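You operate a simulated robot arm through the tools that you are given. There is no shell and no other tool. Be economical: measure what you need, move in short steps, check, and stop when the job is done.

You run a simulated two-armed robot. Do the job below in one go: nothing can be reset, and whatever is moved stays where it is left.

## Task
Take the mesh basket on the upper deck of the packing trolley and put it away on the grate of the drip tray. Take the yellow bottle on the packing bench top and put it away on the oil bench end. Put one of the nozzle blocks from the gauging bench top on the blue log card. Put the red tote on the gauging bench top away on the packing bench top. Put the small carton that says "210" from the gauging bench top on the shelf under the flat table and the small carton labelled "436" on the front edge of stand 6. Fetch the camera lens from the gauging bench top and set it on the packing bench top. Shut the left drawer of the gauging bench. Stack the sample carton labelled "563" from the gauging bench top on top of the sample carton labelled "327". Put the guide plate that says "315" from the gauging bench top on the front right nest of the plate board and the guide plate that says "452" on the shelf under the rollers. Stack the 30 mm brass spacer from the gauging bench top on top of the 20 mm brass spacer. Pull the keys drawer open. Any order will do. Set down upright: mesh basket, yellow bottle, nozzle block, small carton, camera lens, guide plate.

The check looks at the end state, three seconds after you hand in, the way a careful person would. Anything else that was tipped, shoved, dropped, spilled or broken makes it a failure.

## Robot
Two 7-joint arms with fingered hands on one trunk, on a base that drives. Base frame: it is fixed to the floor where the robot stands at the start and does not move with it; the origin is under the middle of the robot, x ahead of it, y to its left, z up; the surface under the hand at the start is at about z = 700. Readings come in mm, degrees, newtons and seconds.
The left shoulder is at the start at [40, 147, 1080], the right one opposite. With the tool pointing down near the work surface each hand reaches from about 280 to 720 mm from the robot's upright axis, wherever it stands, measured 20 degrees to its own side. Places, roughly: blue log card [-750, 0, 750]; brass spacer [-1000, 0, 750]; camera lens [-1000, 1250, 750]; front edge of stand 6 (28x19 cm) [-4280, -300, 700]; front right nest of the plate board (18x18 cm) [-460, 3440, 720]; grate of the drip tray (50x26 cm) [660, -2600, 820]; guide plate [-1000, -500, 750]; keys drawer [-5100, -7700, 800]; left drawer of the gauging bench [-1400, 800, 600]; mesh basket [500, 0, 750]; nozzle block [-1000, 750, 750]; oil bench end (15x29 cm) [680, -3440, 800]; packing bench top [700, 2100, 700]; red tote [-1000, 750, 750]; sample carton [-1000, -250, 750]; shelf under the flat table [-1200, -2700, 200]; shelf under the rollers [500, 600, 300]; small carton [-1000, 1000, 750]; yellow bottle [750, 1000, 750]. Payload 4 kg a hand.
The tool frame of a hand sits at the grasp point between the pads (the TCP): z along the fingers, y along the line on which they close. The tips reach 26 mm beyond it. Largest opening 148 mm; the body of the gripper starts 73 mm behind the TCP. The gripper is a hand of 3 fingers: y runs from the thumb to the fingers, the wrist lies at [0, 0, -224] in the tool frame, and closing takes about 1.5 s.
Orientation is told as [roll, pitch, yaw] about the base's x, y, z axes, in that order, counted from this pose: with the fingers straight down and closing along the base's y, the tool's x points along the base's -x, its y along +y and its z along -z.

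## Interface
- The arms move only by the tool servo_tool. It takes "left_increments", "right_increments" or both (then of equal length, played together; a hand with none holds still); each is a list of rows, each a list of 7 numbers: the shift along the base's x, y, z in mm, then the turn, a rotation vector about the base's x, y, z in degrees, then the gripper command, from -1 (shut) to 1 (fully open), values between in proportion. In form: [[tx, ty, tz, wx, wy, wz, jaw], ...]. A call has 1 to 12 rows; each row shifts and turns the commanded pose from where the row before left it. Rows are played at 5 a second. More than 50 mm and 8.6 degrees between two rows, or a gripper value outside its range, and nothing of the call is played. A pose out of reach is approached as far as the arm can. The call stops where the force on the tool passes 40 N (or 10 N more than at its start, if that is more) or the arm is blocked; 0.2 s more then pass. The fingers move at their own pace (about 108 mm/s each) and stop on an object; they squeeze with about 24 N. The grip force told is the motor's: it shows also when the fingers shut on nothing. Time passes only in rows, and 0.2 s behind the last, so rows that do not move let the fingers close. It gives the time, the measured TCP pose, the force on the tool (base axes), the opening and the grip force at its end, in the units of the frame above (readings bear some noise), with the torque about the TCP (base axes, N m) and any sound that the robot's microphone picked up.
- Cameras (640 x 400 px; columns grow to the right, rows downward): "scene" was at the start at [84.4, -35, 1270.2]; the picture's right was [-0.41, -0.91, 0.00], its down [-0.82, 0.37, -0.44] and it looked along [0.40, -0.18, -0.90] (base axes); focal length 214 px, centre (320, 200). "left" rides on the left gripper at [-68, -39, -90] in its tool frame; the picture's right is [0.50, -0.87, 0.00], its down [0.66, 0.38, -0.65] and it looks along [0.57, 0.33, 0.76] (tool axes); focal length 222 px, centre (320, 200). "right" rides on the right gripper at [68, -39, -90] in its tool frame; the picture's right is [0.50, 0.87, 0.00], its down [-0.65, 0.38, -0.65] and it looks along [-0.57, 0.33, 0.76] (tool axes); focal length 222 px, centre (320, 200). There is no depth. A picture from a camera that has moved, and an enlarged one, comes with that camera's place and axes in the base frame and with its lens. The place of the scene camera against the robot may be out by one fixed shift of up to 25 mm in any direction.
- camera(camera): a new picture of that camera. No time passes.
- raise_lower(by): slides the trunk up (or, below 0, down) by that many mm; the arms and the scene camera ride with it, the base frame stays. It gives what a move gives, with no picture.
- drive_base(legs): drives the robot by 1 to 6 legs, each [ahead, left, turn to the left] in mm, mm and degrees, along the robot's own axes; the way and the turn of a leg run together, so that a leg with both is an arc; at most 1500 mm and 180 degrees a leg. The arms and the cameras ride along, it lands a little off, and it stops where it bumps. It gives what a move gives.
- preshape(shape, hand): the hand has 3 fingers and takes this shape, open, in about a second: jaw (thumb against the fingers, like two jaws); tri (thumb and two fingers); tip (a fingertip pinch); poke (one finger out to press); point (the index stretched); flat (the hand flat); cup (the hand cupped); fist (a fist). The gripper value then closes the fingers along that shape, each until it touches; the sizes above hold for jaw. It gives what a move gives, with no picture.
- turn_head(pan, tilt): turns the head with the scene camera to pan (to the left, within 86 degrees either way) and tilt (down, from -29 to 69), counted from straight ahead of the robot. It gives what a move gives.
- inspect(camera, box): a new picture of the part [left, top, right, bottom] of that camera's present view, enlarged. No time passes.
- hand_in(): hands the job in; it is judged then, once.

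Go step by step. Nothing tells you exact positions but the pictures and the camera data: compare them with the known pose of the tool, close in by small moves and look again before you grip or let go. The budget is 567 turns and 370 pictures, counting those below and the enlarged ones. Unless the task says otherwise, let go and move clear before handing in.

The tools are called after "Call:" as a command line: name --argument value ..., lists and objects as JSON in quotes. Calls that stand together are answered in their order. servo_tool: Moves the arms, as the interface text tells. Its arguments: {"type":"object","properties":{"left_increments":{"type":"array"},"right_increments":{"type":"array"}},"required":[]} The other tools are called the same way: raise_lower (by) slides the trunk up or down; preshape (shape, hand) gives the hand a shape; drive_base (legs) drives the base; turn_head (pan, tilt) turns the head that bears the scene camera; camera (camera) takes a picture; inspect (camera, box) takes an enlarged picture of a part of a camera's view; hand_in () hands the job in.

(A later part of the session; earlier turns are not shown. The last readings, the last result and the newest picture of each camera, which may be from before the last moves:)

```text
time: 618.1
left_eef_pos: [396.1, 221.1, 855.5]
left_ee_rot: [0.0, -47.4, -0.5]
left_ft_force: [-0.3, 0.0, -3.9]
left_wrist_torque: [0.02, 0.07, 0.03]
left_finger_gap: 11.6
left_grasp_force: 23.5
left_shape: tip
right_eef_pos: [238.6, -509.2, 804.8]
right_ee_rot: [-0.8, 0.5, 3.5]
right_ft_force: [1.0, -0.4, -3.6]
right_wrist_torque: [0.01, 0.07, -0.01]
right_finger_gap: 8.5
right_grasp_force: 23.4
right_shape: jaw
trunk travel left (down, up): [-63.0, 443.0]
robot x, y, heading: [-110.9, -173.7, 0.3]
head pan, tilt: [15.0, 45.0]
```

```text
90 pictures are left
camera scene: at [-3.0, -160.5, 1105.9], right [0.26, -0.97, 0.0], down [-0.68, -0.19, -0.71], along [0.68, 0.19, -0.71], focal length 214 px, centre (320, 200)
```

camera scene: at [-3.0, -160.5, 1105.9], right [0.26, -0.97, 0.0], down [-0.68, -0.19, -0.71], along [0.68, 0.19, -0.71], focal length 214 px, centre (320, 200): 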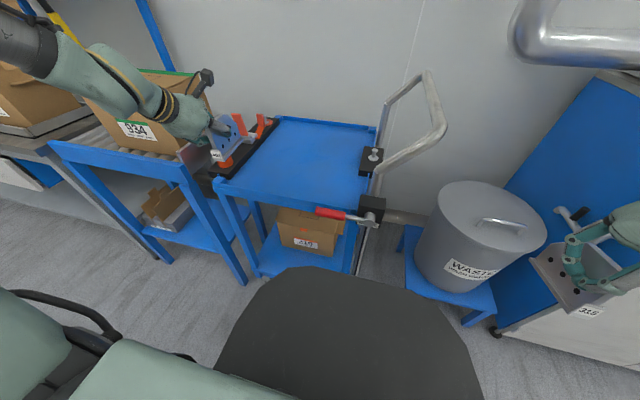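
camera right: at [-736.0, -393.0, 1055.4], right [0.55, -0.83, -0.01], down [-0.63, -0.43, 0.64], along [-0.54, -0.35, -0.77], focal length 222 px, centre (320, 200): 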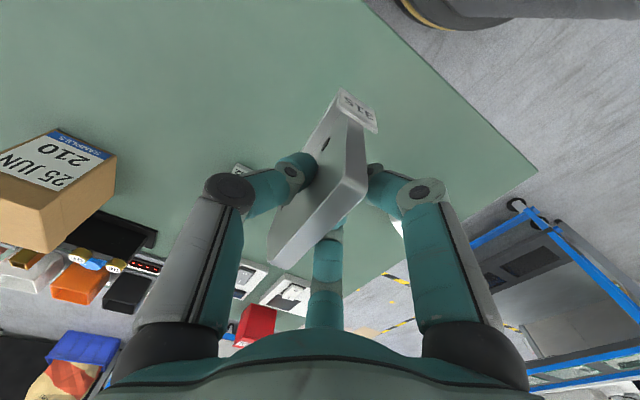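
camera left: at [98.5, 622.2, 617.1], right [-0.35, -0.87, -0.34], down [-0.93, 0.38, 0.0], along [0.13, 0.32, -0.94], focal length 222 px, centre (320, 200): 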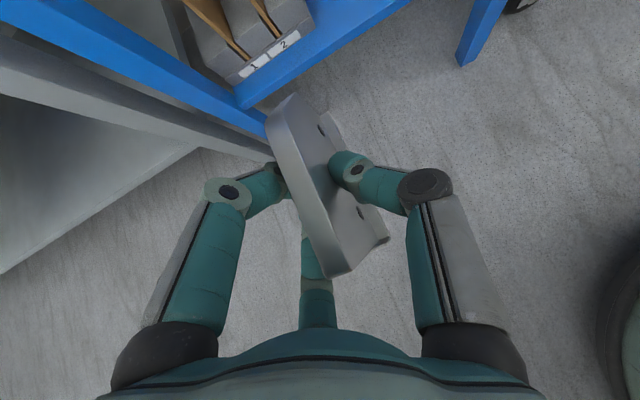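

Call:
servo_tool --left_increments '[[0, -10, 30, 0, 2.3, 0, -1], [0, -45, 0, 0, 0, 0, -1], [0, -45, 0, 0, 0, 0, -1], [20, -40, 0, 0, 0, 0, -1], [40, 0, 0, 0, 0, 0, -1], [40, 0, -20, 0, 0, 0, -1], [0, 0, -40, 0, 0, 0, -1], [0, 0, -30, 0, 0, 0, -1]]'

Call:
inspect --camera "scene" --box '[180, 80, 400, 220]'

```text
time: 619.9
left_eef_pos: [489.8, 75.6, 764.0]
left_ee_rot: [0.1, -45.5, -0.6]
left_ft_force: [2.1, 1.1, 6.9]
left_wrist_torque: [-0.05, -0.13, 0.01]
left_finger_gap: 11.8
left_grasp_force: 24.2
left_shape: tip
left hand out of reach, approached as far as the arm can: row 1
right_eef_pos: [236.9, -508.0, 803.8]
right_ee_rot: [-0.9, 0.5, 3.5]
right_ft_force: [0.5, 0.5, -4.0]
right_wrist_torque: [-0.02, 0.0, -0.01]
right_finger_gap: 8.3
right_grasp_force: 24.3
right_shape: jaw
trunk travel left (down, up): [-63.0, 443.0]
robot x, y, heading: [-108.1, -170.5, 0.2]
head pan, tilt: [15.0, 45.0]
```

```text
2.86 times, centred on (290, 150) of scene
camera zoom: at [-4.4, -161.0, 1106.2], right [0.26, -0.96, 0.0], down [-0.68, -0.19, -0.71], along [0.68, 0.19, -0.71], focal length 613 px, centre (406, 343)
```

zoom: 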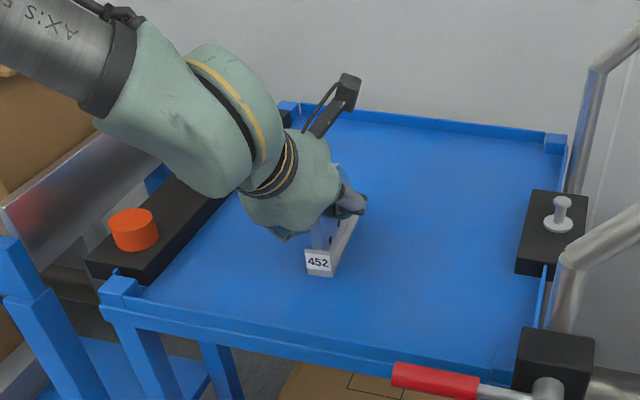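

It stands on the deck. I release, back out along the tilt, straighten the hand and come down vertically.

Call:
servo_tool --left_increments '[[0, 0, 0, 0, 0, 0, -0.6], [0, 0, 0, 0, 0, 0, -0.1], [0, 0, 0, 0, 0, 0, -0.1], [-20, 0, 20, 0, 0, 0, -0.1], [-25, 0, 30, 0, 0, 0, -0.1], [-25, 0, 40, 0, 0, 0, -0.1], [10, 0, 30, 0, 7.5, 0, 0.1], [10, 0, 0, 0, 7.5, 0, 0.1], [15, 0, 0, 0, 7.5, 0, 0.1], [15, 0, 0, 0, 7.5, 0, 0.1], [10, 0, 0, 0, 7.5, 0, 0.1], [10, 0, 0, 0, 7.5, 0, 0.1]]'

Call:
camera --camera "left"

```text
time: 622.5
left_eef_pos: [421.4, 75.0, 858.8]
left_ee_rot: [0.0, -42.8, -0.3]
left_ft_force: [0.2, -0.5, 0.3]
left_wrist_torque: [0.02, -0.03, 0.01]
left_finger_gap: 80.7
left_grasp_force: 0.1
left_shape: tip
left hand out of reach, approached as far as the arm can: row 7, 8, 9, 10, 11, 12
right_eef_pos: [239.4, -508.1, 804.4]
right_ee_rot: [-0.9, 0.5, 3.5]
right_ft_force: [0.0, -0.6, -3.1]
right_wrist_torque: [0.01, 0.05, 0.03]
right_finger_gap: 8.7
right_grasp_force: 23.8
right_shape: jaw
trunk travel left (down, up): [-63.0, 443.0]
robot x, y, heading: [-110.2, -170.8, 0.3]
head pan, tilt: [15.0, 45.0]
```

```text
88 pictures are left
camera left: at [408.7, 35.4, 971.0], right [-0.37, -0.86, -0.34], down [-0.92, 0.38, 0.03], along [0.1, 0.33, -0.94], focal length 222 px, centre (320, 200)
```

left: 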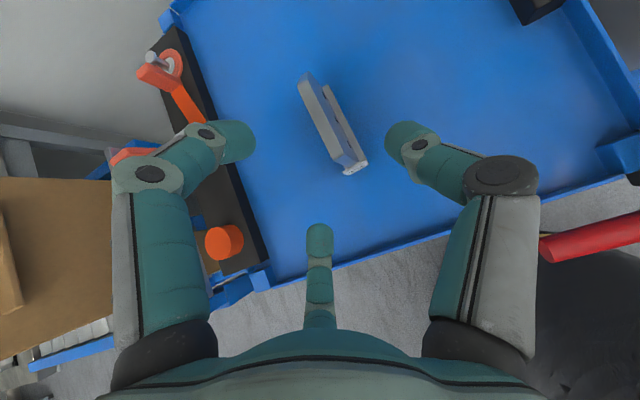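

Call:
raise_lower --by 110

Call:
servo_tool --left_increments '[[0, 0, 0, 0, 7.2, 0, 0.1], [10, 0, 0, 0, 7.2, 0, 0.1], [10, 0, 0, 0, 7.2, 0, 0.1], [15, 0, -20, 0, 7.2, 0, 0.1], [15, 0, -20, 0, 7.2, 0, 0.1], [18, 0, -20, 0, 7, 0, 0.1]]'

Call:
camera --camera "left"

```text
time: 623.9
left_eef_pos: [419.7, 73.4, 971.3]
left_ee_rot: [0.0, -42.8, -0.4]
left_ft_force: [0.0, -0.1, -0.2]
left_wrist_torque: [0.01, 0.03, 0.0]
left_finger_gap: 81.0
left_grasp_force: 0.1
left_shape: tip
right_eef_pos: [238.6, -507.9, 916.2]
right_ee_rot: [-0.8, 0.5, 3.5]
right_ft_force: [0.6, 0.1, -3.8]
right_wrist_torque: [0.0, 0.08, -0.01]
right_finger_gap: 8.6
right_grasp_force: 23.9
right_shape: jaw
trunk travel left (down, up): [-173.0, 333.0]
robot x, y, heading: [-109.5, -171.5, 0.2]
head pan, tilt: [15.0, 45.0]
```

```text
time: 625.3
left_eef_pos: [400.4, 12.4, 947.1]
left_ee_rot: [0.1, -3.1, 0.0]
left_ft_force: [-0.5, -0.4, 0.0]
left_wrist_torque: [-0.02, 0.0, 0.0]
left_finger_gap: 81.0
left_grasp_force: 0.0
left_shape: tip
left hand out of reach, approached as far as the arm can: row 1, 2, 3, 4, 5, 6
right_eef_pos: [238.6, -508.0, 915.3]
right_ee_rot: [-0.8, 0.4, 3.5]
right_ft_force: [-0.3, -0.4, -3.3]
right_wrist_torque: [-0.02, 0.05, -0.01]
right_finger_gap: 8.6
right_grasp_force: 24.2
right_shape: jaw
trunk travel left (down, up): [-173.0, 333.0]
robot x, y, heading: [-109.5, -174.2, 0.0]
head pan, tilt: [15.0, 45.0]
```

```text
87 pictures are left
camera left: at [462.9, -27.3, 1040.0], right [-0.5, -0.87, -0.03], down [-0.69, 0.38, 0.62], along [-0.53, 0.33, -0.79], focal length 222 px, centre (320, 200)
```

left: 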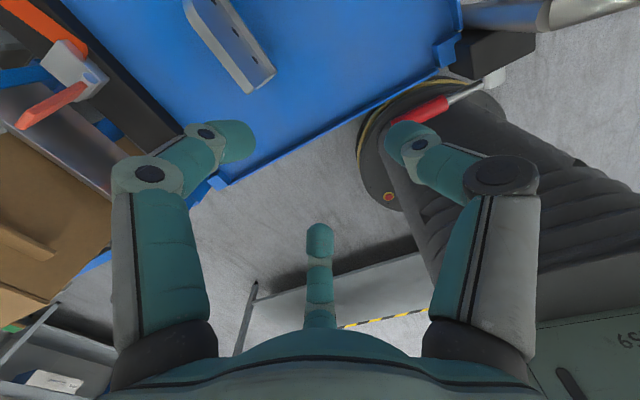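

Call:
servo_tool --left_increments '[[10, 10, -25, 0, -0.5, 0, 0.1], [10, 10, -25, 0, -0.5, 0, 0.1], [20, 15, -10, 0, -0.5, 0, 0.1], [20, 15, 0, 0, -0.5, 0, 0.1], [20, 14, 0, 0, -0.5, 0, 0.1], [9, 0, 0, 0, -0.5, 0, 0.1]]'

Call:
camera --camera "left"

```text
time: 626.7
left_eef_pos: [390.7, 32.6, 942.8]
left_ee_rot: [0.1, -6.2, 0.0]
left_ft_force: [-0.1, 0.2, -0.5]
left_wrist_torque: [-0.02, 0.01, -0.01]
left_finger_gap: 81.1
left_grasp_force: 0.2
left_shape: tip
left hand out of reach, approached as far as the arm can: row 1, 2, 3, 4, 5, 6
right_eef_pos: [238.6, -507.8, 915.0]
right_ee_rot: [-0.8, 0.5, 3.5]
right_ft_force: [-0.5, -1.4, -3.7]
right_wrist_torque: [0.03, 0.02, -0.02]
right_finger_gap: 8.7
right_grasp_force: 24.1
right_shape: jaw
trunk travel left (down, up): [-173.0, 333.0]
robot x, y, heading: [-109.2, -174.9, 0.1]
head pan, tilt: [15.0, 45.0]
```

```text
86 pictures are left
camera left: at [449.3, -6.8, 1038.1], right [-0.5, -0.87, -0.06], down [-0.72, 0.38, 0.58], along [-0.48, 0.33, -0.81], focal length 222 px, centre (320, 200)
```

left: 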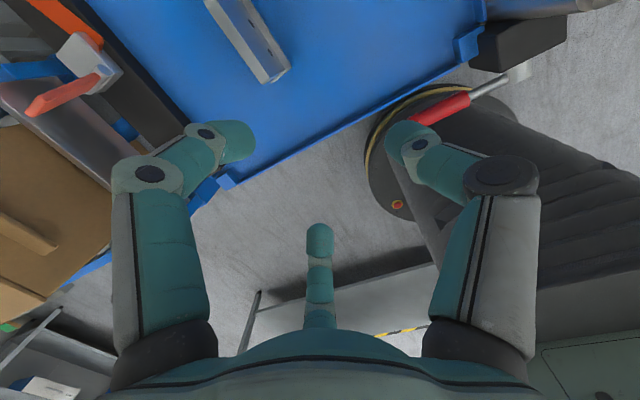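

The left arm has got into an awkward posture. I bring it back to its home region (near and to its own side) to unwind it.

Call:
servo_tool --left_increments '[[-25, 30, 10, 0, 1, 0, 0.1], [-25, 35, 15, 0, 1, 0, 0.1], [-25, 35, 20, 0, 1, 0, 0.1], [-25, 35, 25, 0, 1, 0, 0.1], [-15, 40, 25, 0, 1, 0, 0.1], [-10, 40, 25, 0, 1, 0, 0.1], [0, 30, 30, 0, 0, 0, 0.1]]'

Call:
servo_tool --left_increments '[[30, -25, -15, 0, 0, 0, 0.1], [30, -25, -15, 0, 0, 0, 0.1], [30, -25, -20, 0, 0, 0, 0.1], [30, -25, -20, 0, 0, 0, 0.1], [30, -25, -20, 0, 0, 0, 0.1], [30, -25, -20, 0, 0, 0, 0.1]]'

```text
time: 628.3
left_eef_pos: [293.7, 214.5, 971.2]
left_ee_rot: [0.1, -0.5, 0.0]
left_ft_force: [-0.3, -0.4, -0.2]
left_wrist_torque: [0.01, 0.02, 0.01]
left_finger_gap: 81.2
left_grasp_force: 0.1
left_shape: tip
left hand out of reach, approached as far as the arm can: row 4, 5, 6, 7
right_eef_pos: [238.5, -508.7, 916.2]
right_ee_rot: [-0.8, 0.5, 3.5]
right_ft_force: [0.2, -0.2, -3.7]
right_wrist_torque: [0.01, 0.02, 0.01]
right_finger_gap: 8.6
right_grasp_force: 24.5
right_shape: jaw
trunk travel left (down, up): [-173.0, 333.0]
robot x, y, heading: [-107.6, -168.2, 0.2]
head pan, tilt: [15.0, 45.0]
```

```text
time: 629.7
left_eef_pos: [385.4, 23.3, 938.3]
left_ee_rot: [0.1, 0.0, 0.0]
left_ft_force: [-0.1, 0.8, 0.0]
left_wrist_torque: [0.04, -0.01, 0.01]
left_finger_gap: 81.1
left_grasp_force: 0.1
left_shape: tip
left hand out of reach, approached as far as the arm can: row 2, 3, 4, 5, 6
right_eef_pos: [239.4, -509.8, 915.2]
right_ee_rot: [-0.8, 0.5, 3.5]
right_ft_force: [-0.4, -0.4, -3.5]
right_wrist_torque: [-0.01, 0.07, 0.01]
right_finger_gap: 8.7
right_grasp_force: 24.0
right_shape: jaw
trunk travel left (down, up): [-173.0, 333.0]
robot x, y, heading: [-110.8, -167.1, 0.2]
head pan, tilt: [15.0, 45.0]
```

In this posture the arm wants the shoulder higher. I raise the trunk 120 mm and approach again.

Call:
raise_lower --by 130

Call:
servo_tool --left_increments '[[0, 0, -45, 0, 0, 0, 0.1], [10, 5, -45, 0, 0, 0, 0.1], [20, 10, -45, 0, 0, 0, 0.1], [25, 12, -30, 0, 0, 0, 0.1], [25, 12, -15, 0, 0, 0, 0.1], [24, 13, 0, 0, 0, 0, 0.1]]'

Call:
camera --camera "left"

```text
time: 631.3
left_eef_pos: [385.7, 23.4, 1068.3]
left_ee_rot: [0.0, -0.2, -0.1]
left_ft_force: [0.5, -0.3, -0.5]
left_wrist_torque: [-0.02, -0.01, 0.0]
left_finger_gap: 81.2
left_grasp_force: 0.0
left_shape: tip
right_eef_pos: [240.1, -508.4, 1043.9]
right_ee_rot: [-0.9, 0.5, 3.5]
right_ft_force: [-0.5, 0.3, -4.5]
right_wrist_torque: [0.03, 0.06, 0.02]
right_finger_gap: 8.6
right_grasp_force: 24.5
right_shape: jaw
trunk travel left (down, up): [-303.0, 203.0]
robot x, y, heading: [-107.6, -169.1, 0.2]
head pan, tilt: [15.0, 45.0]
```

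```text
refused: row 3 steps farther than a row can; nothing moved
```

```text
85 pictures are left
camera left: at [452.8, -15.1, 1156.9], right [-0.5, -0.87, 0.0], down [-0.66, 0.38, 0.65], along [-0.56, 0.33, -0.76], focal length 222 px, centre (320, 200)
```

left: 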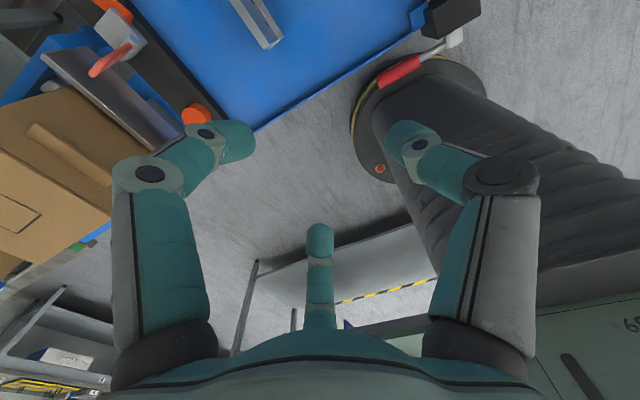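

Call:
servo_tool --left_increments '[[0, 0, -45, 0, 0, 0, 0.1], [10, 5, -45, 0, 0, 0, 0.1], [15, 10, -40, 0, 0, 0, 0.1], [25, 12, -30, 0, 0, 0, 0.1], [25, 12, -20, 0, 0, 0, 0.1], [27, 13, 0, 0, 0, 0, 0.1]]'

Call:
camera --camera "left"

```text
time: 632.7
left_eef_pos: [332.5, 6.1, 962.1]
left_ee_rot: [0.2, -0.2, 0.2]
left_ft_force: [0.5, -0.7, 0.3]
left_wrist_torque: [0.01, 0.02, -0.02]
left_finger_gap: 81.1
left_grasp_force: 0.1
left_shape: tip
left hand out of reach, approached as far as the arm can: row 1, 2, 3, 4, 5, 6
right_eef_pos: [239.1, -508.9, 1044.3]
right_ee_rot: [-0.8, 0.5, 3.6]
right_ft_force: [-0.9, 0.3, -3.4]
right_wrist_torque: [0.03, 0.07, -0.01]
right_finger_gap: 8.2
right_grasp_force: 24.2
right_shape: jaw
trunk travel left (down, up): [-303.0, 203.0]
robot x, y, heading: [-108.0, -170.7, 0.1]
head pan, tilt: [15.0, 45.0]
```

```text
84 pictures are left
camera left: at [400.1, -32.6, 1052.4], right [-0.5, -0.87, -0.01], down [-0.66, 0.37, 0.65], along [-0.56, 0.33, -0.76], focal length 222 px, centre (320, 200)
```

left: 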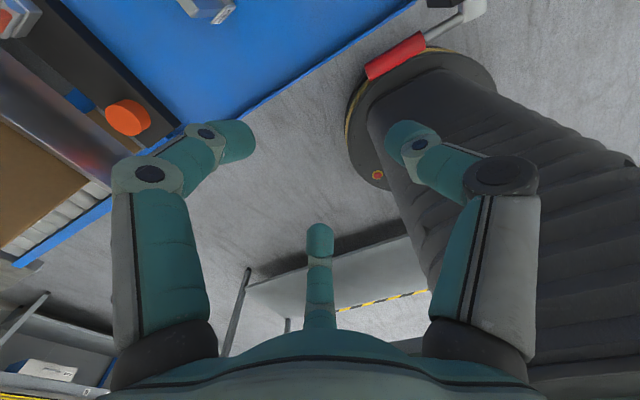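

I look at the left arm's shape to understand it.

Call:
turn_head --pan 45 --tilt 25

Call:
camera --camera "scene"

```text
time: 633.7
left_eef_pos: [333.4, 5.9, 961.7]
left_ee_rot: [0.2, -0.3, 0.2]
left_ft_force: [0.2, 0.6, -0.2]
left_wrist_torque: [-0.01, 0.04, 0.01]
left_finger_gap: 81.0
left_grasp_force: 0.0
left_shape: tip
right_eef_pos: [240.2, -508.8, 1044.7]
right_ee_rot: [-0.9, 0.5, 3.5]
right_ft_force: [-1.3, -0.2, -3.2]
right_wrist_torque: [0.0, 0.06, -0.01]
right_finger_gap: 8.6
right_grasp_force: 24.0
right_shape: jaw
trunk travel left (down, up): [-303.0, 203.0]
robot x, y, heading: [-109.9, -173.4, 0.4]
head pan, tilt: [45.0, 25.0]
```

```text
83 pictures are left
camera scene: at [-16.7, -116.8, 1377.0], right [0.71, -0.7, 0.0], down [-0.3, -0.3, -0.91], along [0.64, 0.64, -0.42], focal length 214 px, centre (320, 200)
```

scene: 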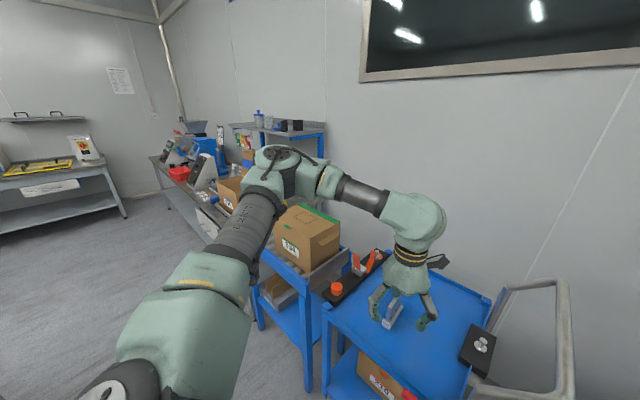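

The elbow has swung outward. I take the left hand back to its starting pose relative to the robot to restore the original elbow-up posture.

Call:
servo_tool --left_increments '[[-8, 25, 35, 0, 0, 0, 0.1], [-8, 25, 35, 0, 0, 0, 0.1], [-8, 25, 35, 0, 0, 0, 0.1], [-8, 25, 35, 0, 0, 0, 0.1], [-8, 25, 35, 0, 0, 0, 0.1], [-8, 30, 35, 0, 0, 0, 0.1], [-8, 30, 35, 0, 0, 0, 0.1], [-8, 30, 25, 0, 0, 0, 0.1], [0, 30, 10, 0, 0, 0, 0.1]]'

Call:
servo_tool --left_increments '[[25, -15, -30, 0, 0, 0, 0.1], [25, -15, -30, 0, 0, 0, 0.1], [25, -20, -35, 0, 0, 0, 0.1], [25, -20, -35, 0, 0, 0, 0.1], [25, -20, -35, 0, 0, 0, 0.1], [25, -20, -35, 0, 0, 0, 0.1], [25, -20, -35, 0, 0, 0, 0.1], [25, -20, -35, 0, 0, 0, 0.1]]'

```text
time: 635.7
left_eef_pos: [294.6, 189.5, 1112.5]
left_ee_rot: [0.1, -0.3, 0.2]
left_ft_force: [0.2, 0.4, 0.0]
left_wrist_torque: [-0.02, 0.0, 0.03]
left_finger_gap: 81.1
left_grasp_force: 0.1
left_shape: tip
left hand out of reach, approached as far as the arm can: row 6, 7, 8, 9
right_eef_pos: [239.8, -505.6, 1044.3]
right_ee_rot: [-0.9, 0.5, 3.4]
right_ft_force: [0.1, 0.3, -3.1]
right_wrist_torque: [-0.03, 0.05, -0.01]
right_finger_gap: 8.6
right_grasp_force: 23.6
right_shape: jaw
trunk travel left (down, up): [-303.0, 203.0]
robot x, y, heading: [-111.9, -170.7, 0.0]
head pan, tilt: [45.0, 25.0]
```

```text
time: 637.5
left_eef_pos: [338.6, -20.8, 948.5]
left_ee_rot: [0.1, -0.3, 0.3]
left_ft_force: [-0.4, 0.5, 0.6]
left_wrist_torque: [-0.04, -0.01, -0.03]
left_finger_gap: 81.2
left_grasp_force: 0.2
left_shape: tip
left hand out of reach, approached as far as the arm can: row 2, 3, 4, 5, 6, 7, 8
right_eef_pos: [238.1, -507.4, 1044.7]
right_ee_rot: [-0.8, 0.5, 3.5]
right_ft_force: [-0.4, 0.1, -3.0]
right_wrist_torque: [-0.03, 0.03, -0.02]
right_finger_gap: 8.7
right_grasp_force: 24.6
right_shape: jaw
trunk travel left (down, up): [-303.0, 203.0]
robot x, y, heading: [-109.9, -174.4, 0.2]
head pan, tilt: [45.0, 25.0]
```

The right arm is the better-behaved one, so I'll put 315 down on the trolley deck as well and do both plates with the right hand in turn. I park the left hand and move over.

Call:
servo_tool --left_increments '[[-20, 30, 25, 0, 0, 0, 0.1], [-20, 30, 25, 0, 0, 0, 0.1], [-20, 30, 25, 0, 0, 0, 0.1], [-20, 35, 25, 0, 0, 0, 0.1], [-10, 35, 25, 0, 0, 0, 0.1]]' --right_increments '[[20, 30, 0, 0, 0, -0.7, -1], [20, 30, 0, 0, 0, -0.7, -1], [25, 35, 0, 0, 0, -0.7, -1], [25, 35, 0, 0, 0, -0.7, -1], [25, 35, 0, 0, 0, -0.7, -1]]'

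Call:
drive_base --legs '[[-60, 0, 0], [0, 315, 0], [90, 0, 0]]'

Call:
turn_head --pan -15 --tilt 48

Call:
camera --camera "scene"

```text
time: 638.7
left_eef_pos: [248.1, 144.2, 1073.7]
left_ee_rot: [-0.2, -0.1, -0.1]
left_ft_force: [0.6, -0.1, -0.2]
left_wrist_torque: [-0.01, -0.01, -0.03]
left_finger_gap: 81.1
left_grasp_force: 0.1
left_shape: tip
right_eef_pos: [353.1, -340.5, 1046.1]
right_ee_rot: [-0.9, 0.5, -0.2]
right_ft_force: [0.6, 0.9, -4.3]
right_wrist_torque: [0.05, 0.06, -0.01]
right_finger_gap: 8.8
right_grasp_force: 23.7
right_shape: jaw
trunk travel left (down, up): [-303.0, 203.0]
robot x, y, heading: [-111.0, -170.8, 0.2]
head pan, tilt: [45.0, 25.0]
```

```text
time: 642.0
left_eef_pos: [275.6, 458.5, 1075.2]
left_ee_rot: [0.0, -0.1, -0.1]
left_ft_force: [-0.2, 0.5, -0.1]
left_wrist_torque: [0.03, -0.01, 0.03]
left_finger_gap: 80.7
left_grasp_force: 0.1
left_shape: tip
right_eef_pos: [379.5, -27.1, 1044.4]
right_ee_rot: [-0.9, 0.5, 0.0]
right_ft_force: [0.4, 0.6, -3.1]
right_wrist_torque: [-0.03, 0.04, 0.02]
right_finger_gap: 8.5
right_grasp_force: 24.1
right_shape: jaw
trunk travel left (down, up): [-303.0, 203.0]
robot x, y, heading: [-81.2, 148.8, 0.1]
head pan, tilt: [45.0, 25.0]
```

```text
time: 643.4
left_eef_pos: [276.2, 456.7, 1074.2]
left_ee_rot: [0.0, -0.1, -0.1]
left_ft_force: [-0.8, -0.1, -0.3]
left_wrist_torque: [0.03, 0.0, -0.03]
left_finger_gap: 80.9
left_grasp_force: 0.1
left_shape: tip
right_eef_pos: [379.5, -26.3, 1044.4]
right_ee_rot: [-0.8, 0.4, -0.1]
right_ft_force: [0.0, 0.1, -3.7]
right_wrist_torque: [0.01, 0.07, 0.03]
right_finger_gap: 8.7
right_grasp_force: 24.7
right_shape: jaw
trunk travel left (down, up): [-303.0, 203.0]
robot x, y, heading: [-83.7, 144.3, -0.0]
head pan, tilt: [-15.0, 48.0]
```

```text
82 pictures are left
camera scene: at [22.0, 115.0, 1342.3], right [-0.26, -0.97, 0.0], down [-0.72, 0.19, -0.67], along [0.65, -0.17, -0.74], focal length 214 px, centre (320, 200)
```

scene: 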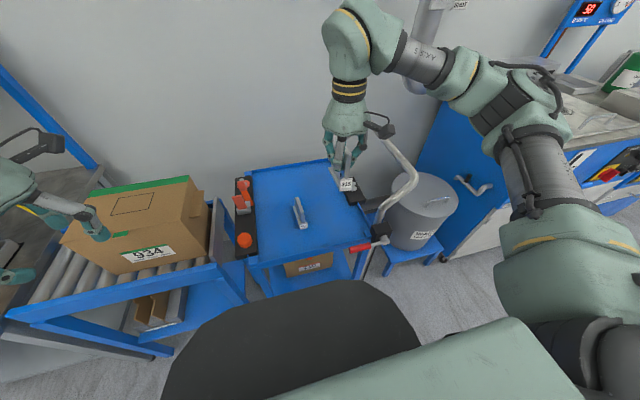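

Call:
raise_lower --by -150

Call:
servo_tool --right_increments '[[35, 2, 0, 0, 0, 0, -1], [35, 2, 0, 0, 0, 0, -1], [30, 2, -30, 0, 0, 0, -1], [0, 0, -40, 0, 0, 0, -1], [0, 0, -35, 0, 0, 0, -1], [0, 0, -12, 0, 0, 0, -1]]'

Call:
inspect --camera "scene" --box '[220, 80, 420, 220]'

```text
time: 645.1
left_eef_pos: [276.4, 457.4, 924.9]
left_ee_rot: [0.1, -0.2, -0.1]
left_ft_force: [-0.7, -0.4, 0.3]
left_wrist_torque: [0.0, 0.03, 0.02]
left_finger_gap: 81.0
left_grasp_force: 0.1
left_shape: tip
right_eef_pos: [379.9, -26.4, 895.6]
right_ee_rot: [-0.8, 0.6, -0.1]
right_ft_force: [0.7, 0.6, -3.6]
right_wrist_torque: [0.02, 0.03, 0.01]
right_finger_gap: 8.2
right_grasp_force: 24.0
right_shape: jaw
trunk travel left (down, up): [-153.0, 353.0]
robot x, y, heading: [-85.1, 143.7, 0.0]
head pan, tilt: [-15.0, 48.0]
```

```text
time: 646.5
left_eef_pos: [275.4, 456.8, 926.5]
left_ee_rot: [0.0, -0.2, -0.2]
left_ft_force: [0.5, 0.1, 0.1]
left_wrist_torque: [0.05, 0.0, 0.01]
left_finger_gap: 80.9
left_grasp_force: 0.1
left_shape: tip
right_eef_pos: [479.2, -20.0, 777.3]
right_ee_rot: [-0.8, 0.4, 0.0]
right_ft_force: [0.0, 0.8, -1.9]
right_wrist_torque: [0.0, -0.07, 0.01]
right_finger_gap: 8.5
right_grasp_force: 24.3
right_shape: jaw
trunk travel left (down, up): [-153.0, 353.0]
robot x, y, heading: [-82.8, 141.8, 0.2]
head pan, tilt: [-15.0, 48.0]
```

```text
2.86 times, centred on (320, 150) of scene
camera zoom: at [21.1, 115.1, 1193.1], right [-0.26, -0.97, 0.0], down [-0.72, 0.19, -0.67], along [0.65, -0.17, -0.74], focal length 613 px, centre (320, 343)
```

zoom: 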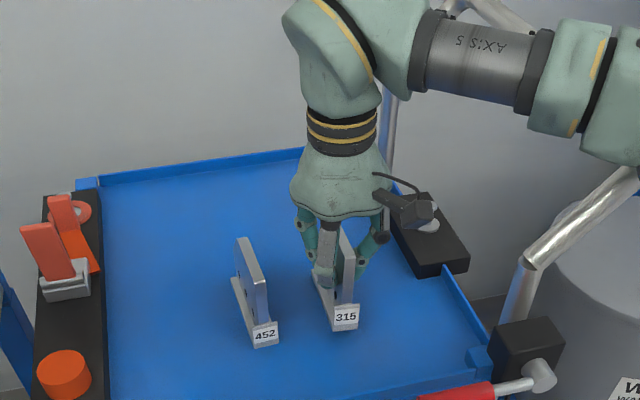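

Call:
servo_tool --right_increments '[[0, 0, -3, 0, 0, 0, -1], [0, 0, -3, 0, 0, 0, -1], [0, 0, -2, 0, 0, 0, -1]]'

```text
time: 647.3
left_eef_pos: [275.1, 455.8, 924.8]
left_ee_rot: [0.1, -0.2, -0.1]
left_ft_force: [0.4, 0.7, 0.5]
left_wrist_torque: [-0.01, -0.01, 0.01]
left_finger_gap: 81.0
left_grasp_force: 0.1
left_shape: tip
right_eef_pos: [480.7, -21.0, 769.5]
right_ee_rot: [-0.9, 0.6, -0.1]
right_ft_force: [-1.2, 1.1, 0.6]
right_wrist_torque: [-0.03, -0.12, -0.01]
right_finger_gap: 8.6
right_grasp_force: 23.9
right_shape: jaw
trunk travel left (down, up): [-153.0, 353.0]
robot x, y, heading: [-77.8, 145.7, 0.1]
head pan, tilt: [-15.0, 48.0]
```

Call:
servo_tool --right_increments '[[0, 0, -2, 0, 0, 0, -1], [0, 0, 0, 0, 0, 0, -0.5], [0, 0, 0, 0, 0, 0, 0], [0, 0, 0, 0, 0, 0, 0.3], [0, 0, 25, 0, 0, 0, 0.3], [0, 0, 45, 0, 0, 0, 0.3], [0, 0, 40, 0, 0, 0, 0.3]]'

Call:
drive_base --legs '[[0, 98, 0]]'

Call:
camera --camera "right"

```text
time: 648.9
left_eef_pos: [275.5, 458.1, 926.5]
left_ee_rot: [-0.1, -0.2, -0.2]
left_ft_force: [0.8, 0.5, 0.0]
left_wrist_torque: [-0.01, 0.01, -0.01]
left_finger_gap: 81.3
left_grasp_force: 0.0
left_shape: tip
right_eef_pos: [480.4, -21.0, 878.0]
right_ee_rot: [-1.0, 0.4, 0.0]
right_ft_force: [0.0, -0.9, 0.2]
right_wrist_torque: [-0.01, 0.02, -0.03]
right_finger_gap: 95.7
right_grasp_force: 0.1
right_shape: jaw
trunk travel left (down, up): [-153.0, 353.0]
robot x, y, heading: [-84.1, 147.8, 0.3]
head pan, tilt: [-15.0, 48.0]
```

```text
time: 650.0
left_eef_pos: [275.4, 554.7, 926.1]
left_ee_rot: [0.0, -0.1, -0.1]
left_ft_force: [-0.6, 0.1, -0.4]
left_wrist_torque: [-0.03, 0.01, 0.01]
left_finger_gap: 81.1
left_grasp_force: 0.0
left_shape: tip
right_eef_pos: [479.9, 78.1, 877.5]
right_ee_rot: [-1.0, 0.5, -0.1]
right_ft_force: [-0.4, -0.2, -0.5]
right_wrist_torque: [-0.01, 0.02, 0.0]
right_finger_gap: 95.8
right_grasp_force: 0.1
right_shape: jaw
trunk travel left (down, up): [-153.0, 353.0]
robot x, y, heading: [-84.9, 245.4, 0.1]
head pan, tilt: [-15.0, 48.0]
```

```text
80 pictures are left
camera right: at [414.4, 40.8, 970.3], right [-0.5, 0.87, -0.01], down [0.66, 0.39, 0.64], along [0.56, 0.31, -0.77], focal length 222 px, centre (320, 200)
```

right: 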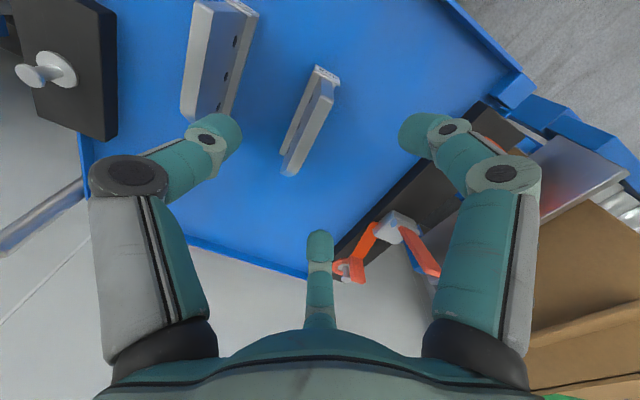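

Plate 452's top centre is near [490, 70], turned about 6°. I align the right hand and grip it.

Call:
servo_tool --right_increments '[[5, -4, -30, 0, 0, 3, 0.3], [5, -4, -35, 0, 0, 2, 0.3], [0, 0, -30, 0, 0, 0, 0.3], [0, 0, -14, 0, 0, 0, 0.3]]'

Call:
camera --camera "right"

```text
time: 651.0
left_eef_pos: [275.4, 554.9, 926.4]
left_ee_rot: [0.0, -0.2, -0.1]
left_ft_force: [-0.1, 0.6, 0.2]
left_wrist_torque: [0.03, 0.03, -0.05]
left_finger_gap: 80.9
left_grasp_force: 0.1
left_shape: tip
right_eef_pos: [490.4, 69.2, 770.5]
right_ee_rot: [-1.0, 0.4, 4.8]
right_ft_force: [-0.5, 0.3, -0.6]
right_wrist_torque: [-0.02, 0.02, 0.0]
right_finger_gap: 95.6
right_grasp_force: 0.0
right_shape: jaw
trunk travel left (down, up): [-153.0, 353.0]
robot x, y, heading: [-85.0, 243.2, -0.1]
head pan, tilt: [-15.0, 48.0]
```

```text
79 pictures are left
camera right: at [427.6, 26.9, 860.8], right [-0.57, 0.82, -0.01], down [0.62, 0.44, 0.64], along [0.53, 0.36, -0.77], focal length 222 px, centre (320, 200)
```

right: 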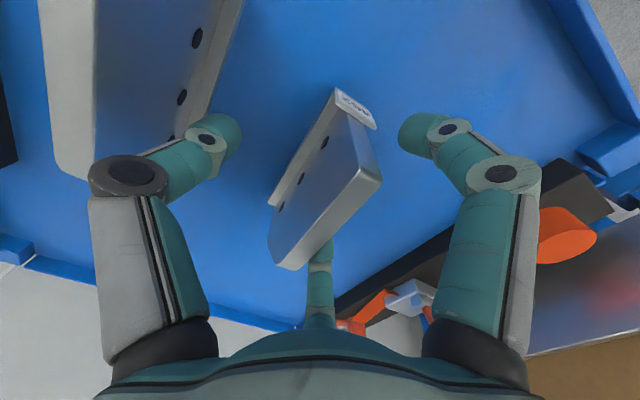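

Call:
servo_tool --right_increments '[[0, 0, 0, 0, 0, 0, 0], [0, 0, 0, 0, 0, 0, -0.4], [0, 0, 0, 0, 0, 0, -1], [0, 0, 0, 0, 0, 0, -1], [0, 0, 0, 0, 0, 0, -1], [0, 0, 0, 0, 0, 0, -1], [0, 0, 10, 0, 0, 0, -1], [0, 0, 40, 0, 0, 0, -1], [0, 0, 45, 0, 0, 0, -1], [0, 0, 45, 0, 0, 0, -1]]'

Call:
inspect --camera "scene" --box '[220, 60, 420, 220]'

```text
time: 653.2
left_eef_pos: [274.7, 554.7, 925.5]
left_ee_rot: [0.0, -0.2, -0.1]
left_ft_force: [0.8, -0.7, 0.0]
left_wrist_torque: [-0.01, -0.02, 0.01]
left_finger_gap: 81.1
left_grasp_force: 0.1
left_shape: tip
right_eef_pos: [489.4, 70.3, 910.5]
right_ee_rot: [-0.8, 0.5, 5.1]
right_ft_force: [-0.5, 0.5, -3.7]
right_wrist_torque: [-0.02, 0.02, -0.01]
right_finger_gap: 8.2
right_grasp_force: 23.9
right_shape: jaw
trunk travel left (down, up): [-153.0, 353.0]
robot x, y, heading: [-81.9, 241.1, 0.1]
head pan, tilt: [-15.0, 48.0]
```

```text
2.50 times, centred on (320, 140) of scene
camera zoom: at [20.5, 213.2, 1193.1], right [-0.26, -0.97, 0.0], down [-0.72, 0.19, -0.67], along [0.65, -0.17, -0.74], focal length 536 px, centre (320, 350)
```

zoom: 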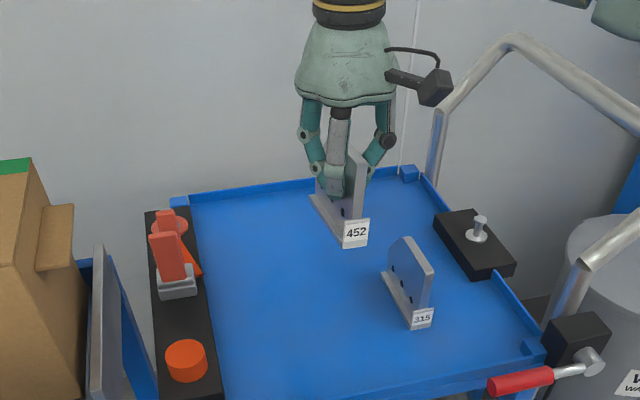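

452 is in the right hand now. I tuck the left hand back, then position the robot so the shelf lies at the right arm's side, and lower the trunk.

Call:
servo_tool --left_increments '[[-40, 0, 0, 0, 0, 0, 0.1], [-40, 0, 0, 0, 0, 0, 0.1], [-40, 0, 0, 0, 0, 0, 0.1], [-30, 0, 0, 0, 0, 0, 0.1]]' --right_increments '[[-45, -15, 0, 0, 0, -7, -1], [-45, -15, 0, 0, 0, -7, -1], [-45, -15, 0, 0, 0, -7, -1], [-45, -15, 0, 0, 0, -7, -1]]'

Call:
drive_base --legs '[[-150, 0, 0], [0, 590, 0]]'

Call:
raise_lower --by -95

Call:
servo_tool --right_increments '[[0, -40, 0, 0, 0, -7, -1], [10, -40, -20, 0, 0, -7, -1], [15, -20, -40, 0, 0, -6, -1], [20, 0, -45, 0, 0, -6, -1], [20, 0, -45, 0, 0, -6, -1], [0, 0, -50, 0, 0, 0, -1], [0, 0, -50, 0, 0, 0, -1], [0, 0, -50, 0, 0, 0, -1], [0, 0, -50, 0, 0, 0, -1], [0, 0, -50, 0, 0, 0, -1]]'

Call:
turn_head --pan -40 --tilt 45

Call:
camera --camera "scene"

```text
time: 654.2
left_eef_pos: [143.3, 558.4, 928.3]
left_ee_rot: [0.1, -0.3, -0.2]
left_ft_force: [0.1, 0.7, -0.5]
left_wrist_torque: [0.03, -0.02, -0.02]
left_finger_gap: 80.8
left_grasp_force: 0.1
left_shape: tip
left hand out of reach, approached as far as the arm can: row 4
right_eef_pos: [309.9, 8.9, 910.6]
right_ee_rot: [-0.9, 0.3, -23.1]
right_ft_force: [-0.3, 0.9, -3.6]
right_wrist_torque: [0.01, 0.05, -0.02]
right_finger_gap: 8.6
right_grasp_force: 23.9
right_shape: jaw
trunk travel left (down, up): [-153.0, 353.0]
robot x, y, heading: [-84.4, 240.4, 0.1]
head pan, tilt: [-15.0, 48.0]
```

```text
time: 658.6
left_eef_pos: [-3.4, 1148.5, 927.0]
left_ee_rot: [0.1, -0.3, -0.4]
left_ft_force: [-0.1, 0.4, 0.5]
left_wrist_torque: [0.01, 0.02, 0.0]
left_finger_gap: 81.3
left_grasp_force: 0.1
left_shape: tip
right_eef_pos: [160.6, 599.4, 910.1]
right_ee_rot: [-0.9, 0.5, -23.3]
right_ft_force: [-0.3, 1.1, -2.7]
right_wrist_torque: [-0.01, 0.06, -0.03]
right_finger_gap: 8.4
right_grasp_force: 23.9
right_shape: jaw
trunk travel left (down, up): [-153.0, 353.0]
robot x, y, heading: [-232.3, 835.7, -0.3]
head pan, tilt: [-15.0, 48.0]
```

```text
time: 659.9
left_eef_pos: [-3.4, 1150.6, 831.8]
left_ee_rot: [0.2, -0.2, -0.3]
left_ft_force: [-0.2, 0.2, -0.1]
left_wrist_torque: [0.02, 0.01, 0.0]
left_finger_gap: 81.2
left_grasp_force: 0.1
left_shape: tip
right_eef_pos: [160.6, 599.1, 813.2]
right_ee_rot: [-0.8, 0.5, -23.3]
right_ft_force: [0.6, -0.2, -3.0]
right_wrist_torque: [0.0, 0.04, -0.04]
right_finger_gap: 8.5
right_grasp_force: 23.5
right_shape: jaw
trunk travel left (down, up): [-58.0, 448.0]
robot x, y, heading: [-232.0, 832.2, -0.2]
head pan, tilt: [-15.0, 48.0]
```

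```text
time: 662.1
left_eef_pos: [-3.1, 1150.7, 831.9]
left_ee_rot: [0.1, -0.2, -0.2]
left_ft_force: [0.6, 0.5, 0.2]
left_wrist_torque: [0.0, -0.02, -0.05]
left_finger_gap: 81.2
left_grasp_force: 0.2
left_shape: tip
right_eef_pos: [225.2, 498.2, 413.2]
right_ee_rot: [-0.8, 0.6, -55.4]
right_ft_force: [-0.4, -0.2, -3.7]
right_wrist_torque: [0.03, 0.04, 0.01]
right_finger_gap: 8.3
right_grasp_force: 23.5
right_shape: jaw
trunk travel left (down, up): [-58.0, 448.0]
robot x, y, heading: [-233.0, 837.0, 0.1]
head pan, tilt: [-15.0, 48.0]
```

```text
time: 663.0
left_eef_pos: [-4.2, 1149.7, 831.9]
left_ee_rot: [0.1, -0.3, -0.3]
left_ft_force: [0.0, -0.7, -0.4]
left_wrist_torque: [0.02, 0.0, 0.0]
left_finger_gap: 81.1
left_grasp_force: 0.0
left_shape: tip
right_eef_pos: [224.8, 499.7, 414.7]
right_ee_rot: [-0.9, 0.5, -55.3]
right_ft_force: [0.5, 0.7, -4.1]
right_wrist_torque: [0.04, 0.01, 0.02]
right_finger_gap: 8.2
right_grasp_force: 23.9
right_shape: jaw
trunk travel left (down, up): [-58.0, 448.0]
robot x, y, heading: [-232.3, 833.8, -0.1]
head pan, tilt: [-40.0, 45.0]
```

```text
77 pictures are left
camera scene: at [-141.9, 772.2, 1100.9], right [-0.64, -0.77, 0.0], down [-0.54, 0.46, -0.71], along [0.54, -0.45, -0.71], focal length 214 px, centre (320, 200)
```

scene: 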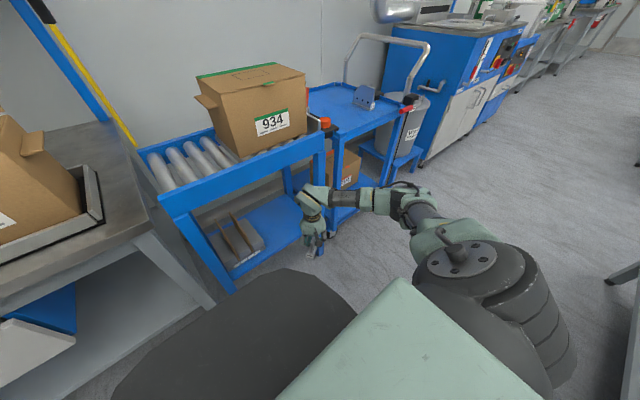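

The right arm is nicely low in front of the shelf with the forearm level. I zoom to check shelf and plate.

Call:
inspect --camera "scene" --box '[170, 120, 380, 280]'

```text
2.50 times, centred on (275, 200) of scene
camera zoom: at [-141.9, 772.2, 1100.9], right [-0.64, -0.77, 0.0], down [-0.54, 0.46, -0.71], along [0.54, -0.45, -0.71], focal length 536 px, centre (432, 200)
```

zoom: 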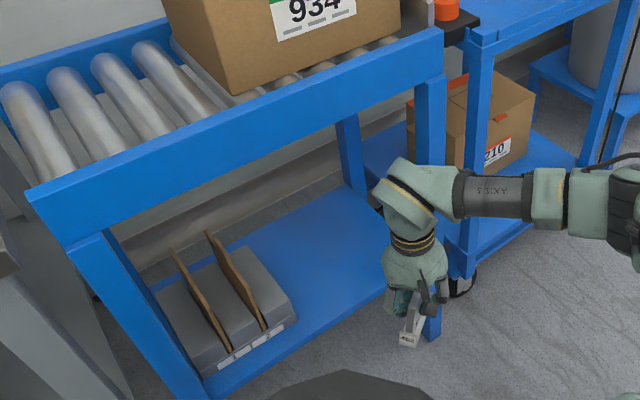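

Call:
camera --camera "right"

Call:
servo_tool --right_increments '[[30, 0, -30, 0, 0, 0, -1], [30, 0, -25, 0, 0, 0, -1]]'

Call:
camera --camera "right"

```text
75 pictures are left
camera right: at [157.1, 532.7, 506.1], right [0.43, 0.9, -0.01], down [0.69, -0.32, 0.64], along [0.58, -0.28, -0.77], focal length 222 px, centre (320, 200)
```

right: 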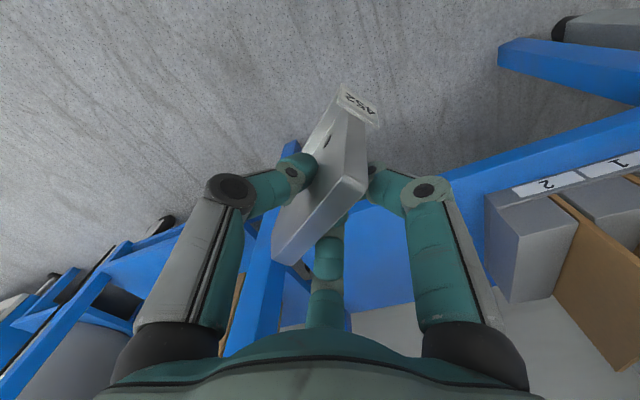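

```text
time: 663.5
left_eef_pos: [-3.2, 1149.8, 831.7]
left_ee_rot: [0.1, -0.2, -0.3]
left_ft_force: [0.2, -0.3, -0.6]
left_wrist_torque: [0.03, 0.0, -0.01]
left_finger_gap: 81.1
left_grasp_force: 0.1
left_shape: tip
right_eef_pos: [285.5, 499.0, 357.9]
right_ee_rot: [-0.8, 0.5, -55.4]
right_ft_force: [-0.1, -1.0, -3.1]
right_wrist_torque: [0.06, 0.04, -0.01]
right_finger_gap: 8.5
right_grasp_force: 23.8
right_shape: jaw
trunk travel left (down, up): [-58.0, 448.0]
robot x, y, heading: [-229.9, 833.3, -0.1]
head pan, tilt: [-40.0, 45.0]
```

```text
74 pictures are left
camera right: at [217.1, 533.1, 449.9], right [0.43, 0.9, -0.01], down [0.7, -0.32, 0.64], along [0.58, -0.28, -0.77], focal length 222 px, centre (320, 200)
```

right: 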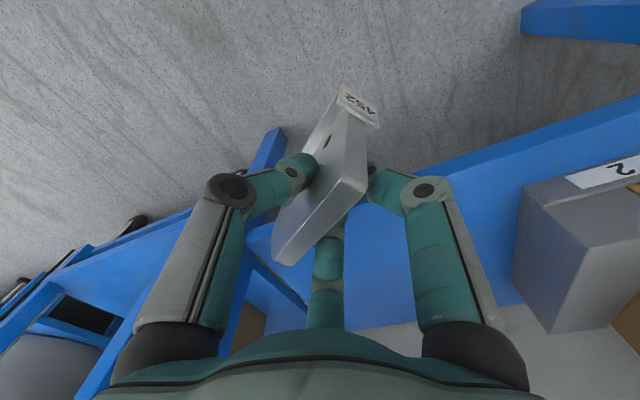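

The tray's label on that shelf is at z = 310, so the shelf surface is near z ≈ 255. I lower to z = 345 and drive the plate in over the shelf.

Call:
servo_tool --right_increments '[[0, 0, -13, 0, 0, 0, -1]]'

Call:
drive_base --legs '[[145, 0, 0]]'

Call:
inspect --camera "scene" --box '[170, 120, 380, 280]'

```text
time: 664.0
left_eef_pos: [-2.3, 1150.8, 831.5]
left_ee_rot: [0.1, -0.2, -0.3]
left_ft_force: [0.5, -0.7, 0.3]
left_wrist_torque: [0.0, 0.0, -0.01]
left_finger_gap: 81.1
left_grasp_force: 0.1
left_shape: tip
right_eef_pos: [285.1, 499.6, 344.6]
right_ee_rot: [-0.9, 0.5, -55.4]
right_ft_force: [0.8, 0.0, -3.9]
right_wrist_torque: [0.06, 0.04, -0.01]
right_finger_gap: 8.0
right_grasp_force: 23.9
right_shape: jaw
trunk travel left (down, up): [-58.0, 448.0]
robot x, y, heading: [-234.3, 833.3, -0.0]
head pan, tilt: [-40.0, 45.0]
```

```text
time: 665.1
left_eef_pos: [79.6, 1149.3, 832.0]
left_ee_rot: [0.1, -0.3, -0.5]
left_ft_force: [-0.6, 0.5, -0.2]
left_wrist_torque: [0.01, 0.01, 0.03]
left_finger_gap: 80.8
left_grasp_force: 0.1
left_shape: tip
right_eef_pos: [351.7, 499.0, 337.4]
right_ee_rot: [-2.7, 2.1, -56.6]
right_ft_force: [-10.0, 0.1, -4.5]
right_wrist_torque: [-0.01, 0.38, -0.3]
right_finger_gap: 6.9
right_grasp_force: 23.8
right_shape: jaw
trunk travel left (down, up): [-58.0, 448.0]
robot x, y, heading: [-146.5, 837.1, -0.6]
head pan, tilt: [-40.0, 45.0]
stopped in leg 1: the force on the tool passed its limit at 49 N (the readings are from after the stop); the commanded pose is now the measured one
```

```text
2.50 times, centred on (275, 200) of scene
camera zoom: at [-59.3, 772.1, 1100.9], right [-0.65, -0.76, 0.0], down [-0.54, 0.46, -0.71], along [0.54, -0.46, -0.71], focal length 536 px, centre (432, 200)
```

zoom: 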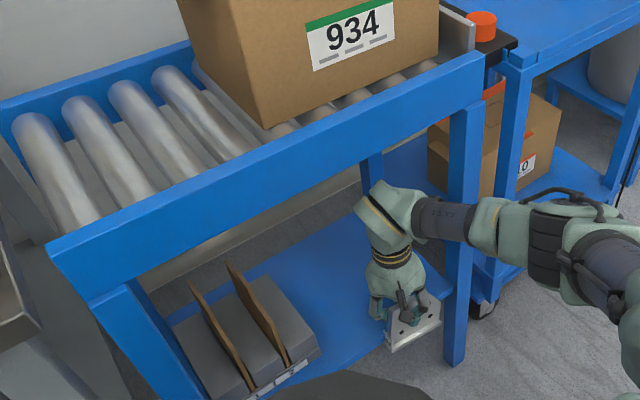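

The plate met the shelf's front lip, so the shelf is a little higher. I back off, rise 32 mm and check the plate.

Call:
drive_base --legs '[[-70, 0, 0.5]]'

Call:
servo_tool --right_increments '[[0, 0, 20, 0, 0, 0, -1], [0, 0, 20, 0, 0, 0, -1]]'

Call:
camera --camera "right"

Call:
inspect --camera "scene" --box '[210, 140, 380, 270]'

```text
time: 666.1
left_eef_pos: [6.2, 1150.9, 833.6]
left_ee_rot: [0.1, -0.4, 0.0]
left_ft_force: [-0.4, -0.4, 0.6]
left_wrist_torque: [-0.02, -0.05, -0.01]
left_finger_gap: 81.1
left_grasp_force: 0.0
left_shape: tip
right_eef_pos: [286.7, 503.3, 341.2]
right_ee_rot: [-2.2, 1.9, -55.9]
right_ft_force: [0.2, 0.5, -2.9]
right_wrist_torque: [0.05, -0.02, -0.01]
right_finger_gap: 6.8
right_grasp_force: 24.0
right_shape: jaw
trunk travel left (down, up): [-58.0, 448.0]
robot x, y, heading: [-220.1, 831.9, 0.2]
head pan, tilt: [-40.0, 45.0]
```

```text
time: 666.7
left_eef_pos: [5.7, 1152.3, 831.5]
left_ee_rot: [0.1, -0.3, 0.1]
left_ft_force: [0.7, 0.7, -0.1]
left_wrist_torque: [0.01, 0.01, -0.02]
left_finger_gap: 81.1
left_grasp_force: 0.0
left_shape: tip
right_eef_pos: [286.9, 503.6, 380.0]
right_ee_rot: [-2.3, 1.9, -55.8]
right_ft_force: [-0.6, -0.4, -3.4]
right_wrist_torque: [0.08, 0.03, 0.01]
right_finger_gap: 6.6
right_grasp_force: 23.4
right_shape: jaw
trunk travel left (down, up): [-58.0, 448.0]
robot x, y, heading: [-222.1, 834.6, 0.5]
head pan, tilt: [-40.0, 45.0]
```

```text
72 pictures are left
camera right: at [222.5, 538.4, 474.1], right [0.43, 0.9, -0.02], down [0.71, -0.33, 0.62], along [0.55, -0.28, -0.79], focal length 222 px, centre (320, 200)
```

right: 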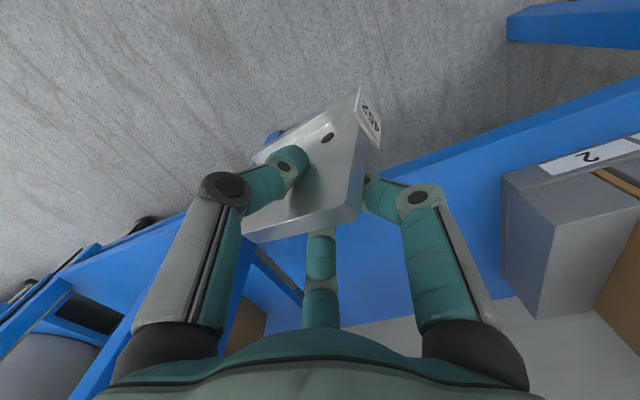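

```text
3.08 times, centred on (295, 205) of scene
camera zoom: at [-130.2, 772.5, 1101.0], right [-0.64, -0.77, 0.0], down [-0.54, 0.45, -0.71], along [0.54, -0.45, -0.71], focal length 660 px, centre (397, 185)
```

zoom: 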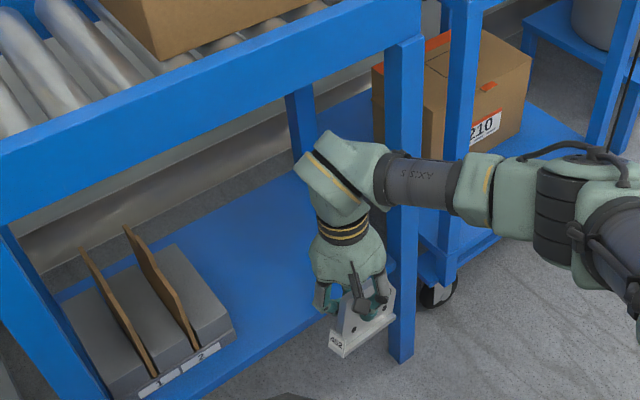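

Call:
inspect --camera "scene" --box '[280, 200, 360, 270]'

```text
5.71 times, centred on (320, 235) of scene
camera zoom: at [-130.2, 772.5, 1101.0], right [-0.64, -0.77, 0.0], down [-0.54, 0.45, -0.71], along [0.54, -0.45, -0.71], focal length 1226 px, centre (320, 0)
```

zoom: 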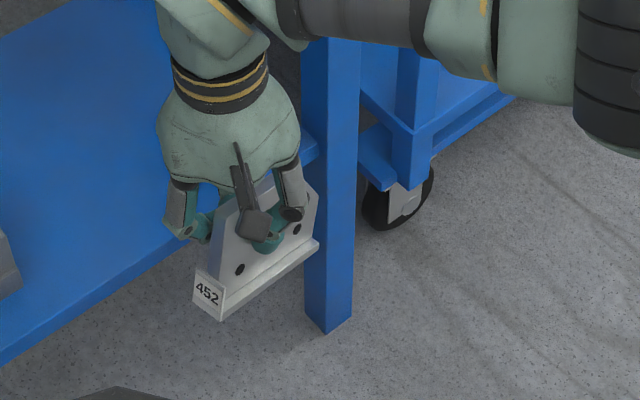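

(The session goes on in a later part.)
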